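You operate a simulated robot arm through the tools that you are given. There is no shell and no other tool. Be economical: measure what you need, move in short steps, check, and stop when the job is done.

The job below is to be done with a simulated robot arm. You get a single attempt, and the scene is never put back.

JOB
Take the short spring and put it on the white flat card on the top of the spring bench.
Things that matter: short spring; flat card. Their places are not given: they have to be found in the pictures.

Only the result counts: the job must be done as asked and must still hold three seconds after the hand-in. Knocking over, shifting, dropping, spilling or breaking anything else fails it.

ROBOT AND FRAMES
A 6-joint arm with a two-finger parallel gripper, fixed in place. Base frame: the origin is at the foot of the arm, x ahead of it, y to its left, z up; the work surface is at about z = 850. Units: mm, rad, N and s.
With the tool pointing down near the work surface it reaches from about 260 to 680 mm from the base axis. Its first joint turns from -1.152 to 1.152 rad. Payload 2.9 kg.
The tool frame sits at the grasp point between the pads (the TCP): z along the fingers, y along the line on which they close. The tips reach 30 mm beyond it. Largest opening 110 mm; finger width 20, thickness 10; the body of the gripper, 48 by 112 mm, starts 55 mm behind the TCP.
Orientation is that of the tool frame in the base frame, as a unit quaternion [x, y, z, w]. With the fingers straight down and closing along the base's y, the tool's x points along the base's -x, its y along +y and its z along -z.

CONTROLS
- The arm moves only by the tool move_arm. Its argument "deltas" is a list of rows, each a list of 3 entries, a list of its own where there are three numbers: the shift along the base's x, y, z in units of 20 mm (1.0 is 20 mm), then the turn, a rotation vector about the base's x, y, z in units of 6 degrees (1.0 is 6 degrees), then the closure, from 0 (fully open) to 1 (shut). In form: [[[tx, ty, tz], [ax, ay, az], jaw], ...]. A call has 1 to 20 rows; each row shifts and turns the commanded pose from where the row before left it. A call with a number of a shift or a turn outside -1 to 1 is refused whole. Rows are played at 5 a second. More than 50 mm and 0.15 rad between two rows, or a gripper value outside its range, and nothing of the call is played. Where a pose cannot be reached the arm comes as near as it can. A force on the tool above 40 N (or 10 N above the force at the start of the call, whichever is more), or a blocked arm, ends the call early, and 0.2 s more pass. The fingers move at their own pace (about 108 mm/s each) and stop on an object; they squeeze with about 39 N. The grip force told is the motor's: it shows also when the fingers shut on nothing. Time passes only in rows, and 0.2 s behind the last, so rows that do not move let the fingers close. It gives the time, the measured TCP pose, the force on the tool (base axes), the opening and the grip force at its end, in the units of the frame above (readings bear some noise).
- Cameras (640 x 400 px; columns grow to the right, rows downward): "scene" is fixed at [76.7, 441.3, 1387.9]; the picture's right is [-0.80, -0.59, 0.00], its down [-0.36, 0.49, -0.79] and it looks along [0.47, -0.64, -0.61] (base axes); focal length 303 px, centre (320, 200). "wrist" rides on the gripper at [72, 17, -103] in the tool frame; the picture's right is [-0.23, 0.97, 0.00], its down [-0.76, -0.18, -0.62] and it looks along [-0.61, -0.14, 0.78] (tool axes); focal length 222 px, centre (320, 200).
- snapshot(camera): a new picture of that camera. No time passes.
- pixel_to_xyz(camera, pixels): for up to 12 pixels [column, row] of the newest picture of that camera ("zoom" is the newest enlarged one), the place [x, y, z] in the base frame of the surface seen there, good to about 2 mm, but the place of the scene camera against the robot may be out by one fixed shift of up to 18 mm in any direction. No time passes.
- zoom(camera, box): a new picture of the part [left, top, right, bottom] of that camera's present view, enlarged. No time passes.
- finish_job(): hands the job in; it is judged then, once.

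Work in short steps. Measure before you move; look again where a grasp or a placing could have gone wrong, and mend it. You have 60 turns and 20 pictures in all, those below and enlarged ones among them. Open the gripper and draw the arm clear of the work before you hand the job in, unless the task says otherwise; then end with one line.

The tools are called after "Emit:" as name(argument=value, ...) on one line, values as JSON. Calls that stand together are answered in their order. move_arm: Moves the arm, as the interface text tells. Its arguments: {"type":"object","properties":{"deltas":{"type":"array","items":{"type":"array"}}},"required":["deltas"]} The other tools are called the same way: snapshot (camera) takes a picture; pixel_to_xyz (camera, pixels) gives the place of the surface under pixels of a picture; zoom (camera, box) takes an enlarged picture of a part of a camera's view; finish_job () hands the job in.

At the start:

```text
clock: 0.0
tcp_pos: [479.1, -79.9, 1147.1]
tcp_rot: [0.0, 1.0, 0.0, 0.0]
wrist_force: [-0.4, 0.1, 0.0]
grip_width: 109.7
grip_force: 0.1
```

scene: 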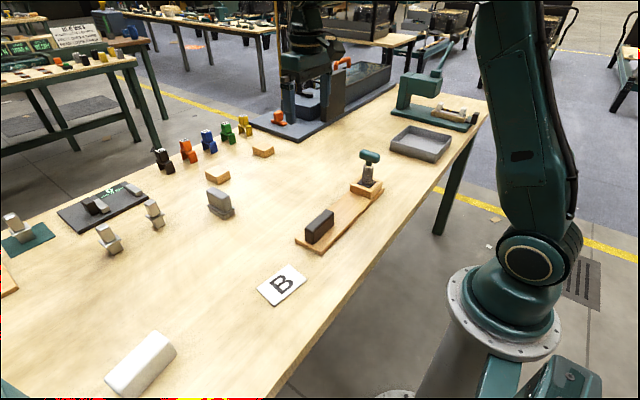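
wrist: 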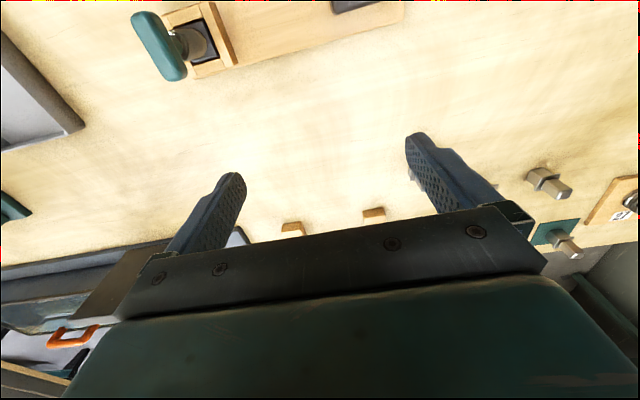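

The scene shows a white card with "B" near (282,284); I can't tell the springs yet, so I enlarge the likely places.

Emit:
zoom(camera="scene", box=[0, 100, 290, 281])

Emit:
zoom(camera="scene", box=[240, 60, 490, 216])

```text
2.21 times, centred on (145, 190) of scene
```

zoom: 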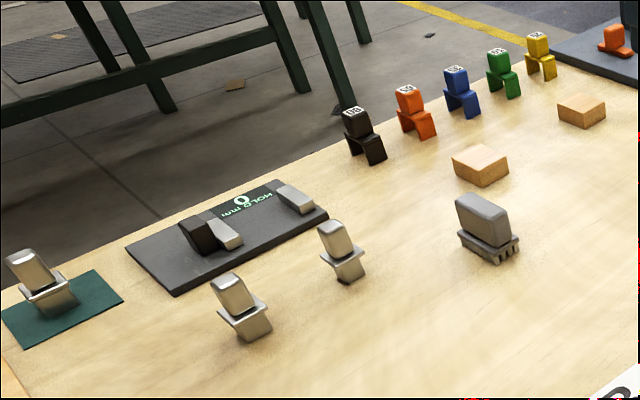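

```text
2.56 times, centred on (365, 138) of scene
```

zoom: 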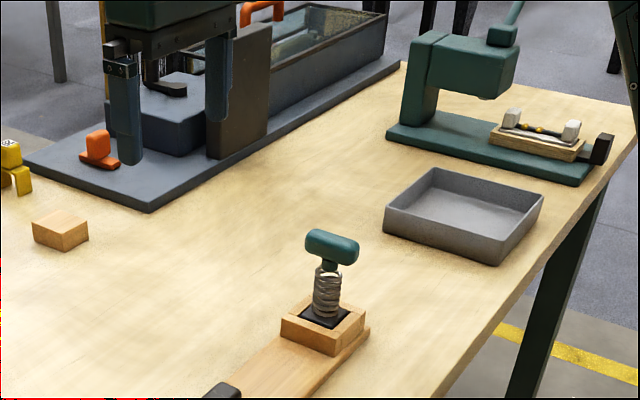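

A coil with a teal handle stands in a wooden holder at about (370,170). I enlarge it and the board and card more.

Emit:
zoom(camera="scene", box=[280, 140, 400, 260])

Emit:
zoom(camera="wrist", box=[100, 0, 420, 120])

```text
3.33 times, centred on (340, 200) of scene
```

zoom: 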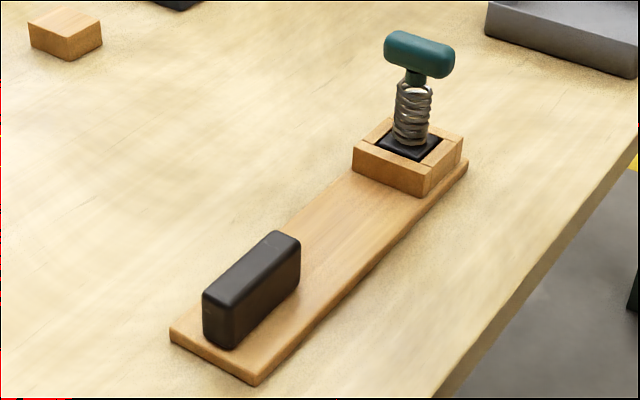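

```text
2.00 times, centred on (260, 60) of wrist
```

zoom: 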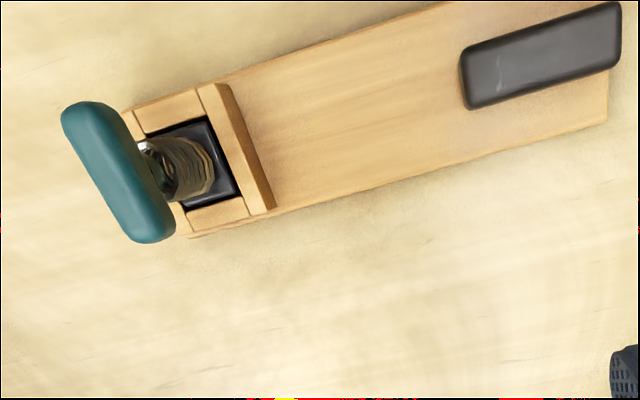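

The coil in the holder is one candidate. I check the teal press cradle at (452,113) and the silver pieces on the left at higher magnification to rule out other springs.

Emit:
zoom(camera="scene", box=[390, 65, 490, 135])

Emit:
zoom(camera="scene", box=[80, 170, 180, 260])

```text
5.71 times, centred on (440, 100) of scene
```

zoom: 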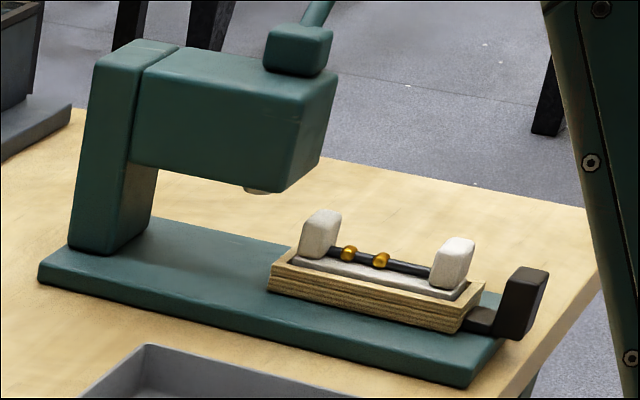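

```text
4.44 times, centred on (130, 215) of scene
```

zoom: 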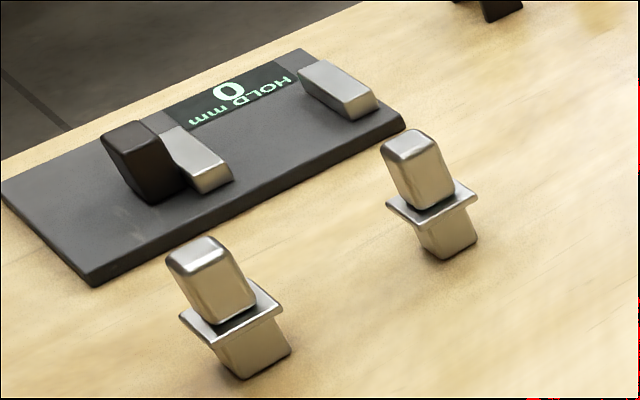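

The coil with the teal handle and black foot in the wooden holder is the only spring on the bench. I measure handle, coil, holder and card in both cameras.

Emit:
pixel_to_xyz(camera="scene", pixels=[[355, 149], [364, 153], [375, 155], [369, 159], [368, 172], [368, 186], [380, 187], [290, 263], [306, 277], [272, 306], [257, 289], [281, 284]])

Emit:
pixel_to_xyz(camera="wrist", pixels=[[141, 20], [158, 45], [173, 72], [190, 42], [202, 40], [215, 70], [208, 43], [235, 65], [225, 105], [216, 85]])

```text
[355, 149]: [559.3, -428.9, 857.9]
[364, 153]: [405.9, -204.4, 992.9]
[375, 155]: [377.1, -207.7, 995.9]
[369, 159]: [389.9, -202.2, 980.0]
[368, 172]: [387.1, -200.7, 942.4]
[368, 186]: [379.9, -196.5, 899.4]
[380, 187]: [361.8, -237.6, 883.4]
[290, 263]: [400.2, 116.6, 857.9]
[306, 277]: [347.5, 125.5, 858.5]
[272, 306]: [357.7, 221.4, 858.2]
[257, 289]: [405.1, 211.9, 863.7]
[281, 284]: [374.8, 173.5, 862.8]
```

```text
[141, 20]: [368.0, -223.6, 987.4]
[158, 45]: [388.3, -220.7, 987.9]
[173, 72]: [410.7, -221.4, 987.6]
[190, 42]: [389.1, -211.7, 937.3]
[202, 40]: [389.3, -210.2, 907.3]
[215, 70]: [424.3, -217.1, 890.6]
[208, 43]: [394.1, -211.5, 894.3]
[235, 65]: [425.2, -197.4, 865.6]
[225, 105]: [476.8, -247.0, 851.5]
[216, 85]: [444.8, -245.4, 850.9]
```

The handle is at about (390,-222), top z ≈ 988, with its bar along x. Scene and wrist frames differ a little, so I first move high above the card to measure it with the wrist camera.

Emit:
move_arm(deltas=[[[-0.42, 0.96, -0.06], [0, 0, 0], 0], [[-0.42, 0.96, -0.06], [0, 0, 0], 0], [[-0.42, 0.96, -0.06], [0, 0, 0], 0], [[-0.42, 0.96, -0.06], [0, 0, 0], 0], [[-0.42, 0.96, -0.06], [0, 0, 0], 0], [[-0.42, 0.96, -0.06], [0, 0, 0], 0], [[-0.42, 0.96, -0.06], [0, 0, 0], 0], [[-0.42, 0.96, -0.06], [0, 0, 0], 0], [[-0.42, 0.96, -0.06], [0, 0, 0], 0], [[-0.42, 0.96, -0.06], [0, 0, 0], 0], [[-0.42, 0.96, -0.06], [0, 0, 0], 0], [[-0.42, 0.96, -0.06], [0, 0, 0], 0], [[-0.42, 0.96, -0.06], [0, 0, 0], 0], [[0, 0, 0], [0, 0, 0], 0]])

Emit:
snapshot(camera="wrist")

```text
clock: 3.0
tcp_pos: [369.0, 169.8, 1131.2]
tcp_rot: [0.0, 1.0, 0.0, 0.0]
wrist_force: [0.2, 0.4, 0.5]
grip_width: 110.1
grip_force: 0.0
```

```text
11 pictures are left
```

wrist: 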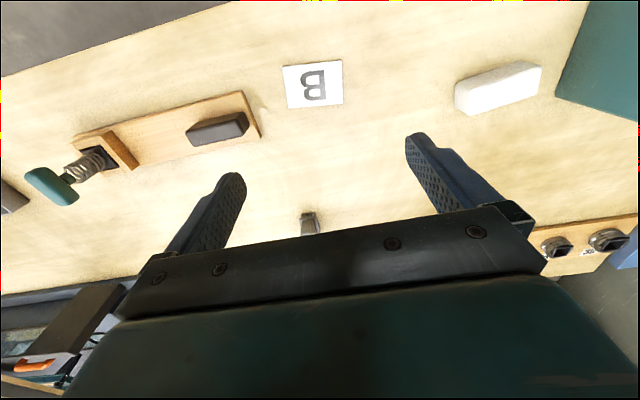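

The card spans (283,66)–(343,104) in the wrist view. I measure its corners and enlarge the right side, which the scene camera doesn't show, to check for other springs or cards.

Emit:
pixel_to_xyz(camera="wrist", pixels=[[284, 67], [341, 61], [342, 103], [289, 107], [313, 84], [270, 90]])

Emit:
zoom(camera="wrist", box=[500, 160, 640, 300])

```text
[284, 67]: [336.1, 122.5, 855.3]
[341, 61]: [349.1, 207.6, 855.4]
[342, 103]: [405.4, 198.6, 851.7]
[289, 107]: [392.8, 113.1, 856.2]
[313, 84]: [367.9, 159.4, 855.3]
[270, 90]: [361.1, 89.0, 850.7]
```

```text
2.86 times, centred on (570, 230) of wrist
```

zoom: 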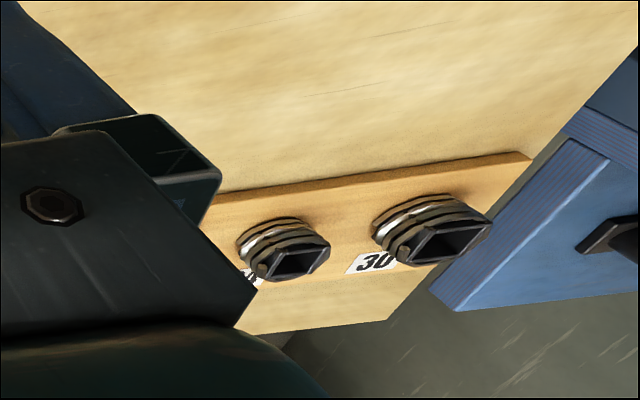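

There is a rack at the left with coil springs labelled "30" etc. I locate it before going to look.

Emit:
pixel_to_xyz(camera="zoom", pixels=[[283, 245], [430, 225], [375, 265], [525, 155], [350, 190], [300, 320], [590, 170], [400, 100]])

Emit:
pixel_to_xyz(camera="wrist", pixels=[[498, 88], [600, 80], [570, 95]])

```text
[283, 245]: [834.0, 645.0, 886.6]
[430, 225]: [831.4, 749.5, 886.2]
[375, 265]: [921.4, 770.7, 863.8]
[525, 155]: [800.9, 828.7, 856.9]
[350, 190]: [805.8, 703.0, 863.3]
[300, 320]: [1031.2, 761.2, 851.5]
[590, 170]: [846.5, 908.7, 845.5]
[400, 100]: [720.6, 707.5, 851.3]
```

```text
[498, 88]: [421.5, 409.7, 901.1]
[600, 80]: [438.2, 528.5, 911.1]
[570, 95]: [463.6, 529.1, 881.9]
```

The rack springs seen are over 1 m from the base, out of reach. I check where the near end of that rack (scene left edge, (5,280)) lies.

Emit:
pixel_to_xyz(camera="scene", pixels=[[5, 275], [13, 291], [3, 290], [25, 240], [152, 215], [108, 240], [220, 203]])

```text
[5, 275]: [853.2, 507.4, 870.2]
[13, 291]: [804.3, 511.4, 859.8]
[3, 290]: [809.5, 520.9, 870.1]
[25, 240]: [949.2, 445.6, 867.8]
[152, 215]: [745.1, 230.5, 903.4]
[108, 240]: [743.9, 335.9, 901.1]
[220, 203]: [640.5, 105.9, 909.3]
```

The whole rack lies at x ≥ 800, out of reach, so the target is the handled spring. I move above it with the fingers clear.

Emit:
move_arm(deltas=[[[0.05, -0.97, -0.1], [0, 0, 0], 0], [[0.05, -0.97, -0.1], [0, 0, 0], 0], [[0.05, -0.97, -0.1], [0, 0, 0], 0], [[0.05, -0.97, -0.1], [0, 0, 0], 0], [[0.05, -0.97, -0.1], [0, 0, 0], 0], [[0.05, -0.97, -0.1], [0, 0, 0], 0], [[0.05, -0.97, -0.1], [0, 0, 0], 0], [[0.05, -0.97, -0.1], [0, 0, 0], 0], [[0.05, -0.97, -0.1], [0, 0, 0], 0], [[0.05, -0.97, -0.1], [0, 0, 0], 0], [[0.05, -0.97, -0.1], [0, 0, 0], 0], [[0.05, -0.97, -0.1], [0, 0, 0], 0], [[0.05, -0.97, -0.1], [0, 0, 0], 0], [[0.05, -0.97, -0.1], [0, 0, 0], 0], [[0.05, -0.97, -0.1], [0, 0, 0], 0], [[0.05, -0.97, -0.1], [0, 0, 0], 0], [[0.05, -0.97, -0.1], [0, 0, 0], 0], [[0.05, -0.97, -0.1], [0, 0, 0], 0], [[0.05, -0.97, -0.1], [0, 0, 0], 0], [[0.0, -0.9, 0], [0, 0, 0], 0]])

Emit:
snapshot(camera="wrist")

```text
clock: 7.2
tcp_pos: [388.4, -218.2, 1092.4]
tcp_rot: [0.0, 1.0, 0.0, 0.0]
wrist_force: [-0.3, -0.2, 0.1]
grip_width: 110.3
grip_force: 0.1
```

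```text
9 pictures are left
```

wrist: 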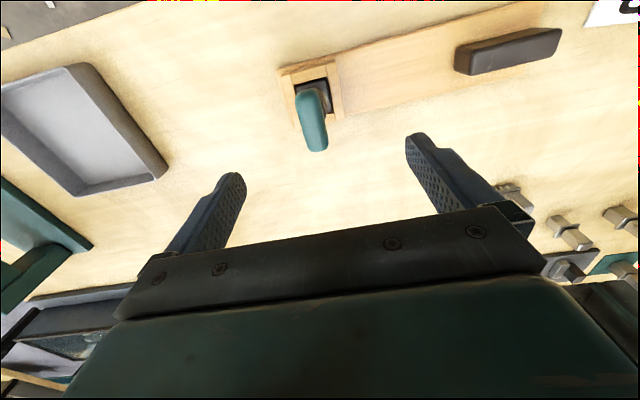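

The handle shows from (308,95) to (318,147). I measure points along it and the socket.

Emit:
pixel_to_xyz(camera="wrist", pixels=[[308, 95], [311, 110], [314, 125], [317, 143], [303, 120], [325, 116], [299, 108], [320, 100], [300, 88], [327, 82], [337, 100], [283, 73]])

```text
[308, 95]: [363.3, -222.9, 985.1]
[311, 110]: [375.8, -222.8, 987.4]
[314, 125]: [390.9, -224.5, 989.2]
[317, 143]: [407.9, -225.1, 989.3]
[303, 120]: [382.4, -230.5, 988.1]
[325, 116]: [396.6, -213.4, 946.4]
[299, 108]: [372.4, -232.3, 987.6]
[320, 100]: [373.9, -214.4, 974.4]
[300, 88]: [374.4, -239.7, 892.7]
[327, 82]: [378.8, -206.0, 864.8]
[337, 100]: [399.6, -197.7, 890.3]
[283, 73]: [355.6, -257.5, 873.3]
```

The handle's centre is about (387,-223.5), top 989, turned about -3°. I lower to TCP z ≈ 977 around it, with the jaw open.

Emit:
move_arm(deltas=[[[-0.07, -0.27, -0.8], [0, 0, -0.45], 0], [[0, 0, -0.9], [0, 0, 0], 0], [[0, 0, -0.9], [0, 0, 0], 0], [[0, 0, -0.9], [0, 0, 0], 0], [[0, 0, -0.9], [0, 0, 0], 0], [[0, 0, -0.9], [0, 0, 0], 0], [[0, 0, -0.45], [0, 0, 0], 0], [[0, 0, 0], [0, 0, 0], 0]])

Emit:
snapshot(camera="wrist")

```text
clock: 9.0
tcp_pos: [388.0, -220.2, 975.9]
tcp_rot: [0.024, 1.0, 0.0, 0.0]
wrist_force: [-0.2, 0.4, -0.2]
grip_width: 109.9
grip_force: 0.1
```

```text
8 pictures are left
```

wrist: 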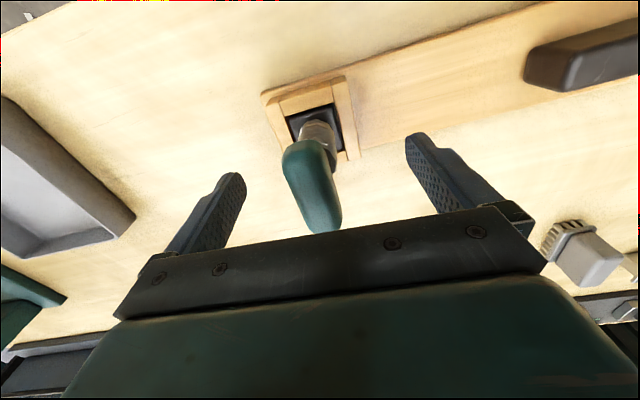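

The handle lies between the fingers at (303,160)–(325,220). I check its centre again before closing.

Emit:
pixel_to_xyz(camera="wrist", pixels=[[303, 160], [312, 190], [320, 215], [290, 175], [333, 175], [332, 200], [298, 200]])

```text
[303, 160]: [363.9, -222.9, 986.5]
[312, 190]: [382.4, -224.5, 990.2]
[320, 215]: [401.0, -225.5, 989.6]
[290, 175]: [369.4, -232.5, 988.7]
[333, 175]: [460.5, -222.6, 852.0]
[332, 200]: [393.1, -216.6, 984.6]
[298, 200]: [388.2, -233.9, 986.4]
```

The handle's centre is y ≈ -224.5 at the TCP; I shift slightly in y, close partly and read the pose again.

Emit:
move_arm(deltas=[[[0, -0.1, 0], [0, 0, 0], 0.4], [[0, 0, 0], [0, 0, 0], 0.6], [[0, 0, 0], [0, 0, 0], 0.6]])

```text
clock: 9.8
tcp_pos: [386.9, -223.4, 977.5]
tcp_rot: [0.024, 1.0, 0.0, 0.0]
wrist_force: [-0.1, -0.4, -0.2]
grip_width: 43.8
grip_force: 0.1
```

Pose is (386.9,-223.4,977.5), close to centre; I close on the handle.

Emit:
move_arm(deltas=[[[0, 0, 0], [0, 0, 0], 0.75], [[0, 0, 0], [0, 0, 0], 1], [[0, 0, 0], [0, 0, 0], 1], [[0, 0, 0], [0, 0, 0], 1]])

```text
clock: 10.8
tcp_pos: [387.0, -223.1, 978.0]
tcp_rot: [0.024, 1.0, 0.0, 0.0]
wrist_force: [0.4, -1.0, 0.3]
grip_width: 31.0
grip_force: 38.6
```

Width 31 mm is more than the ~18 mm handle, so the tips may be on the coil. I take a close look.

Emit:
zoom(camera="scene", box=[330, 120, 410, 210])

```text
4.44 times, centred on (370, 165) of scene
```

zoom: 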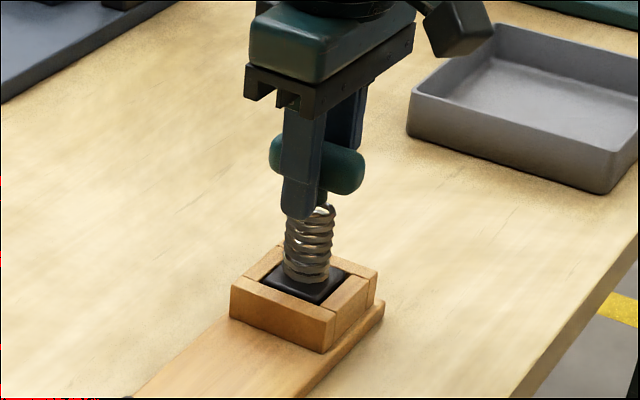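

The tips overlap the top turns of the coil. I reopen a little, rise 12 mm and grip the handle alone.

Emit:
move_arm(deltas=[[[0, 0, 0], [0, 0, 0], 0.55], [[0, 0, 0], [0, 0, 0], 0.55], [[0, 0, 0.55], [0, 0, 0], 0.55], [[0, 0, 0], [0, 0, 0], 0.55], [[0, 0, 0], [0, 0, 0], 1], [[0, 0, 0], [0, 0, 0], 1], [[0, 0, 0], [0, 0, 0], 1]])

```text
clock: 12.4
tcp_pos: [387.2, -222.4, 989.4]
tcp_rot: [0.023, 1.0, 0.0, 0.0]
wrist_force: [0.5, -2.0, 0.3]
grip_width: 23.3
grip_force: 38.9
```

Now 23.3 mm: the handle itself. I lift gently by 20 mm and read the force.

Emit:
move_arm(deltas=[[[0, 0, 0.25], [0, 0, 0], 1], [[0, 0, 0.25], [0, 0, 0], 1], [[0, 0, 0.25], [0, 0, 0], 1], [[0, 0, 0.25], [0, 0, 0], 1], [[0, 0, 0], [0, 0, 0], 1]])

Emit:
zoom(camera="scene", box=[310, 110, 430, 230])

```text
clock: 13.6
tcp_pos: [387.7, -223.7, 1008.9]
tcp_rot: [0.024, 1.0, 0.0, 0.0]
wrist_force: [-1.2, -0.8, -1.7]
grip_width: 23.4
grip_force: 39.1
```

```text
3.33 times, centred on (370, 170) of scene
```

zoom: 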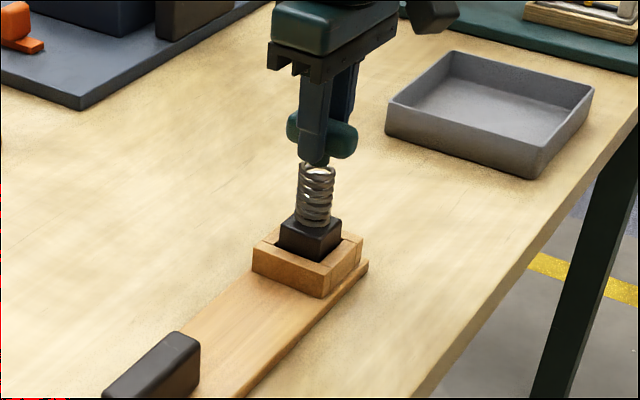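

Handle, coil and black foot rise together. I lift another 60 mm.

Emit:
move_arm(deltas=[[[0, 0, 0.4], [0, 0, 0], 1], [[0, 0, 0.6], [0, 0, 0], 1], [[0, 0, 0.6], [0, 0, 0], 1], [[0, 0, 0.7], [0, 0, 0], 1], [[0, 0, 0.7], [0, 0, 0], 1], [[0, 0, 0], [0, 0, 0], 1]])

Emit:
zoom(camera="scene", box=[310, 80, 430, 200])

```text
clock: 15.0
tcp_pos: [387.2, -223.5, 1071.4]
tcp_rot: [0.025, 1.0, 0.001, 0.0]
wrist_force: [0.2, -0.8, -0.8]
grip_width: 23.2
grip_force: 39.5
```

```text
3.33 times, centred on (370, 140) of scene
```

zoom: 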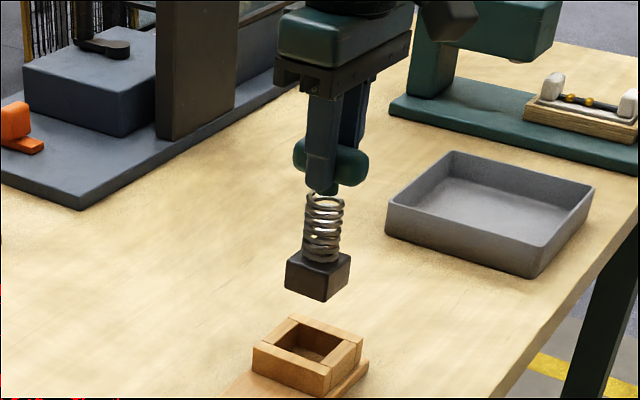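

It hangs free. I measure the foot's lower edges and the handle in this view to get the foot's height and position.

Emit:
pixel_to_xyz(camera="zoom", pixels=[[288, 287], [325, 299], [347, 281], [286, 260], [322, 271], [350, 257], [305, 278], [336, 280], [303, 150], [314, 355], [320, 180], [210, 380]])

```text
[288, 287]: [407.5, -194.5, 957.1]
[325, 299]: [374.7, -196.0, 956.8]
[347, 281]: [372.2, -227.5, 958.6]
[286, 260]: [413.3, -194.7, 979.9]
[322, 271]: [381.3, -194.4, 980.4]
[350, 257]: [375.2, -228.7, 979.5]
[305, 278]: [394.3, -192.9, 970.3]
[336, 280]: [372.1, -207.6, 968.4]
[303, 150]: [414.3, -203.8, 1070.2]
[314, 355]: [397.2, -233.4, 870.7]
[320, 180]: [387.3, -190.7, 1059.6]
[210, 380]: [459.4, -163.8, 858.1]
```

The foot is about 36×33 mm, its bottom some 121 mm below the TCP; the card's centre is (371,160). I carry it over the card at the same height, turning slightly to the card's angle.

Emit:
move_arm(deltas=[[[-0.035, 0.4, 0], [0, 0, 0], 1], [[-0.035, 0.8, 0], [0, 0, 0], 1], [[-0.035, 0.99, 0], [0, 0, 0], 1], [[-0.035, 0.99, 0], [0, 0, 0], 1], [[-0.035, 0.99, 0], [0, 0, 0], 1], [[-0.035, 0.99, 0], [0, 0, 0], 1], [[-0.035, 0.99, 0], [0, 0, -0.2], 1], [[-0.035, 0.99, 0], [0, 0, -0.2], 1], [[-0.035, 0.99, 0], [0, 0, -0.2], 1], [[-0.035, 0.99, 0], [0, 0, -0.2], 1], [[-0.035, 0.99, 0], [0, 0, 0], 1], [[-0.035, 0.99, 0], [0, 0, 0], 1], [[-0.035, 0.99, 0], [0, 0, 0], 1], [[-0.035, 0.99, 0], [0, 0, 0], 1], [[-0.035, 0.99, 0], [0, 0, 0], 1], [[-0.035, 0.99, 0], [0, 0, 0], 1], [[-0.035, 0.99, 0], [0, 0, 0], 1], [[-0.035, 0.99, 0], [0, 0, 0], 1], [[-0.035, 0.99, 0], [0, 0, 0], 1], [[-0.035, 0.99, 0], [0, 0, 0], 1]])

```text
clock: 19.2
tcp_pos: [373.0, 156.4, 1068.1]
tcp_rot: [0.065, 0.998, 0.0, 0.001]
wrist_force: [-0.1, -0.2, -1.3]
grip_width: 23.4
grip_force: 38.2
```

At (373,156,1068). I lower about 78 mm so the foot is ~15 mm over the card, then look.

Emit:
move_arm(deltas=[[[0, 0, -0.6], [0, 0, 0], 1], [[0, 0, -0.8], [0, 0, 0], 1], [[0, 0, -0.8], [0, 0, 0], 1], [[0, 0, -0.8], [0, 0, 0], 1], [[0, 0, -0.6], [0, 0, 0], 1], [[0, 0, -0.3], [0, 0, 0], 1], [[0, 0, 0], [0, 0, 0], 1]])

Emit:
zoom(camera="scene", box=[220, 190, 340, 320])

```text
clock: 20.8
tcp_pos: [374.0, 157.3, 990.4]
tcp_rot: [0.065, 0.998, 0.0, 0.0]
wrist_force: [0.0, -0.4, -0.8]
grip_width: 23.2
grip_force: 38.8
```

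```text
3.08 times, centred on (280, 255) of scene
```

zoom: 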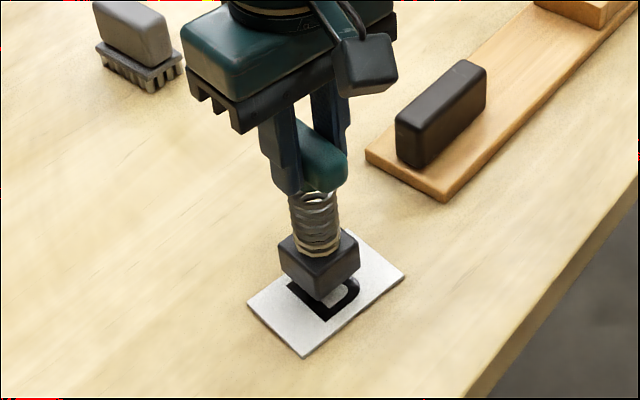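

Emit:
pixel_to_xyz(camera="zoom", pixels=[[281, 269], [319, 297], [357, 267], [404, 272], [303, 356], [249, 302], [319, 285], [370, 240]])

```text
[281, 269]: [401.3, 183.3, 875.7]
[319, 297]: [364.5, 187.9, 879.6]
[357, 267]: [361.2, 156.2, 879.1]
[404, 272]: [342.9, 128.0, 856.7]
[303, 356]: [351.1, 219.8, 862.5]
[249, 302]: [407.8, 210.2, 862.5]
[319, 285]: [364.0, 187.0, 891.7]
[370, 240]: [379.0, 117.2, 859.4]
```

In the same frame the foot centre is (381,170) and the card centre (375,169), with the foot ~16 mm above it. I shift x by -5 mm and lower in small steps until contact.

Emit:
move_arm(deltas=[[[-0.25, 0, 0], [0, 0, 0], 1], [[0, 0, -0.25], [0, 0, 0], 1], [[0, 0, -0.2], [0, 0, 0], 1], [[0, 0, -0.1], [0, 0, 0], 1], [[0, 0, -0.05], [0, 0, 0], 1], [[0, 0, 0], [0, 0, 0], 1]])

```text
clock: 22.2
tcp_pos: [370.0, 157.3, 978.1]
tcp_rot: [0.065, 0.998, -0.001, 0.0]
wrist_force: [-0.3, -1.6, 2.8]
grip_width: 23.5
grip_force: 39.0
```

The vertical force went from -0.8 to +2.8 N, suggesting contact. I go down 1 mm more to confirm.

Emit:
move_arm(deltas=[[[0, 0, -0.05], [0, 0, 0], 1], [[0, 0, 0], [0, 0, 0], 1]])

Emit:
zoom(camera="scene", box=[230, 200, 330, 310])

```text
clock: 22.8
tcp_pos: [368.4, 156.8, 978.6]
tcp_rot: [0.065, 0.998, 0.001, 0.002]
wrist_force: [-1.5, -0.2, 13.3]
grip_width: 23.2
grip_force: 39.8
```

```text
3.64 times, centred on (280, 255) of scene
```

zoom: 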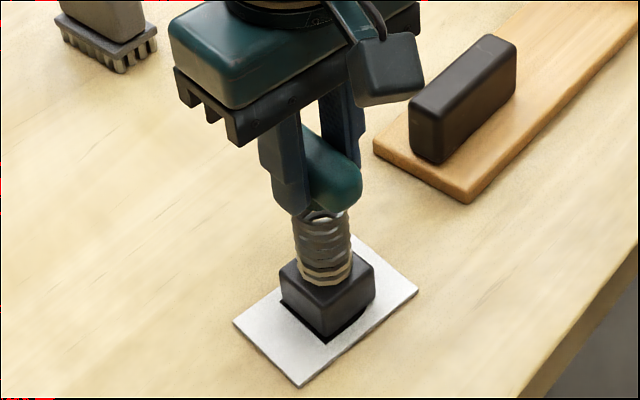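

The foot stands firmly on the card (13 N), well inside its edges. I ease up 1 mm, open gradually, then rise.

Emit:
move_arm(deltas=[[[0, 0, 0.05], [0, 0, 0], 1], [[0, 0, 0], [0, 0, 0], 0.7], [[0, 0, 0], [0, 0, 0], 0.5], [[0, 0, 0], [0, 0, 0], 0.4], [[0, 0, 0], [0, 0, 0], 0.4]])

Emit:
move_arm(deltas=[[[0, 0, 0.4], [0, 0, 0], 0.4], [[0, 0, 0.8], [0, 0, 0], 0.2], [[0, 0, 1], [0, 0, 0], 0], [[0, 0, 1], [0, 0, 0], 0], [[0, 0, 1], [0, 0, 0], 0], [[0, 0, 1], [0, 0, 0], 0], [[0, 0, 1], [0, 0, 0], 0], [[0, 0, 1], [0, 0, 0], 0], [[0, -1, 0], [0, 0, 0], 0], [[0, -1, 0], [0, 0, 0], 0], [[0, -1, 0], [0, 0, 0], 0], [[0, -1, 0], [0, 0, 0], 0], [[0, -1, 0], [0, 0, 0], 0], [[0, 0, 0], [0, 0, 0], 0]])

Emit:
snapshot(camera="scene")

```text
clock: 24.0
tcp_pos: [370.2, 156.3, 977.3]
tcp_rot: [0.066, 0.998, 0.0, -0.001]
wrist_force: [0.0, -0.1, 0.4]
grip_width: 66.0
grip_force: 0.0
```

```text
clock: 27.0
tcp_pos: [368.3, 56.7, 1122.4]
tcp_rot: [0.066, 0.998, 0.0, 0.0]
wrist_force: [-0.3, -0.4, 0.5]
grip_width: 109.8
grip_force: 0.0
```

```text
2 pictures are left
```

scene: 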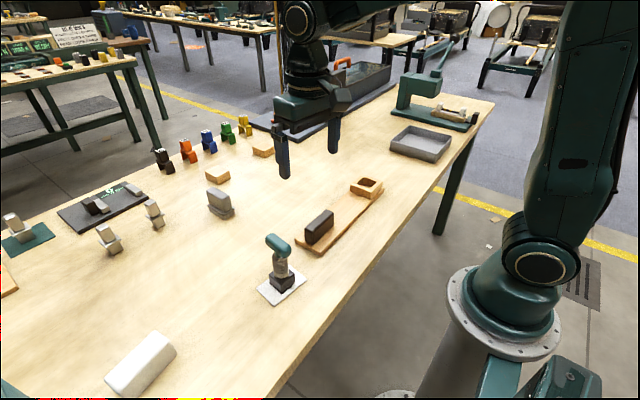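

The spring stands upright on the card at (282,280), nothing else has moved, and the arm is clear with its gripper open. I hand the job in.

Emit:
finish_job()

```text
The job is handed in.
```

The short spring is standing upright on the white card, the gripper is open and clear, and the job is handed in.
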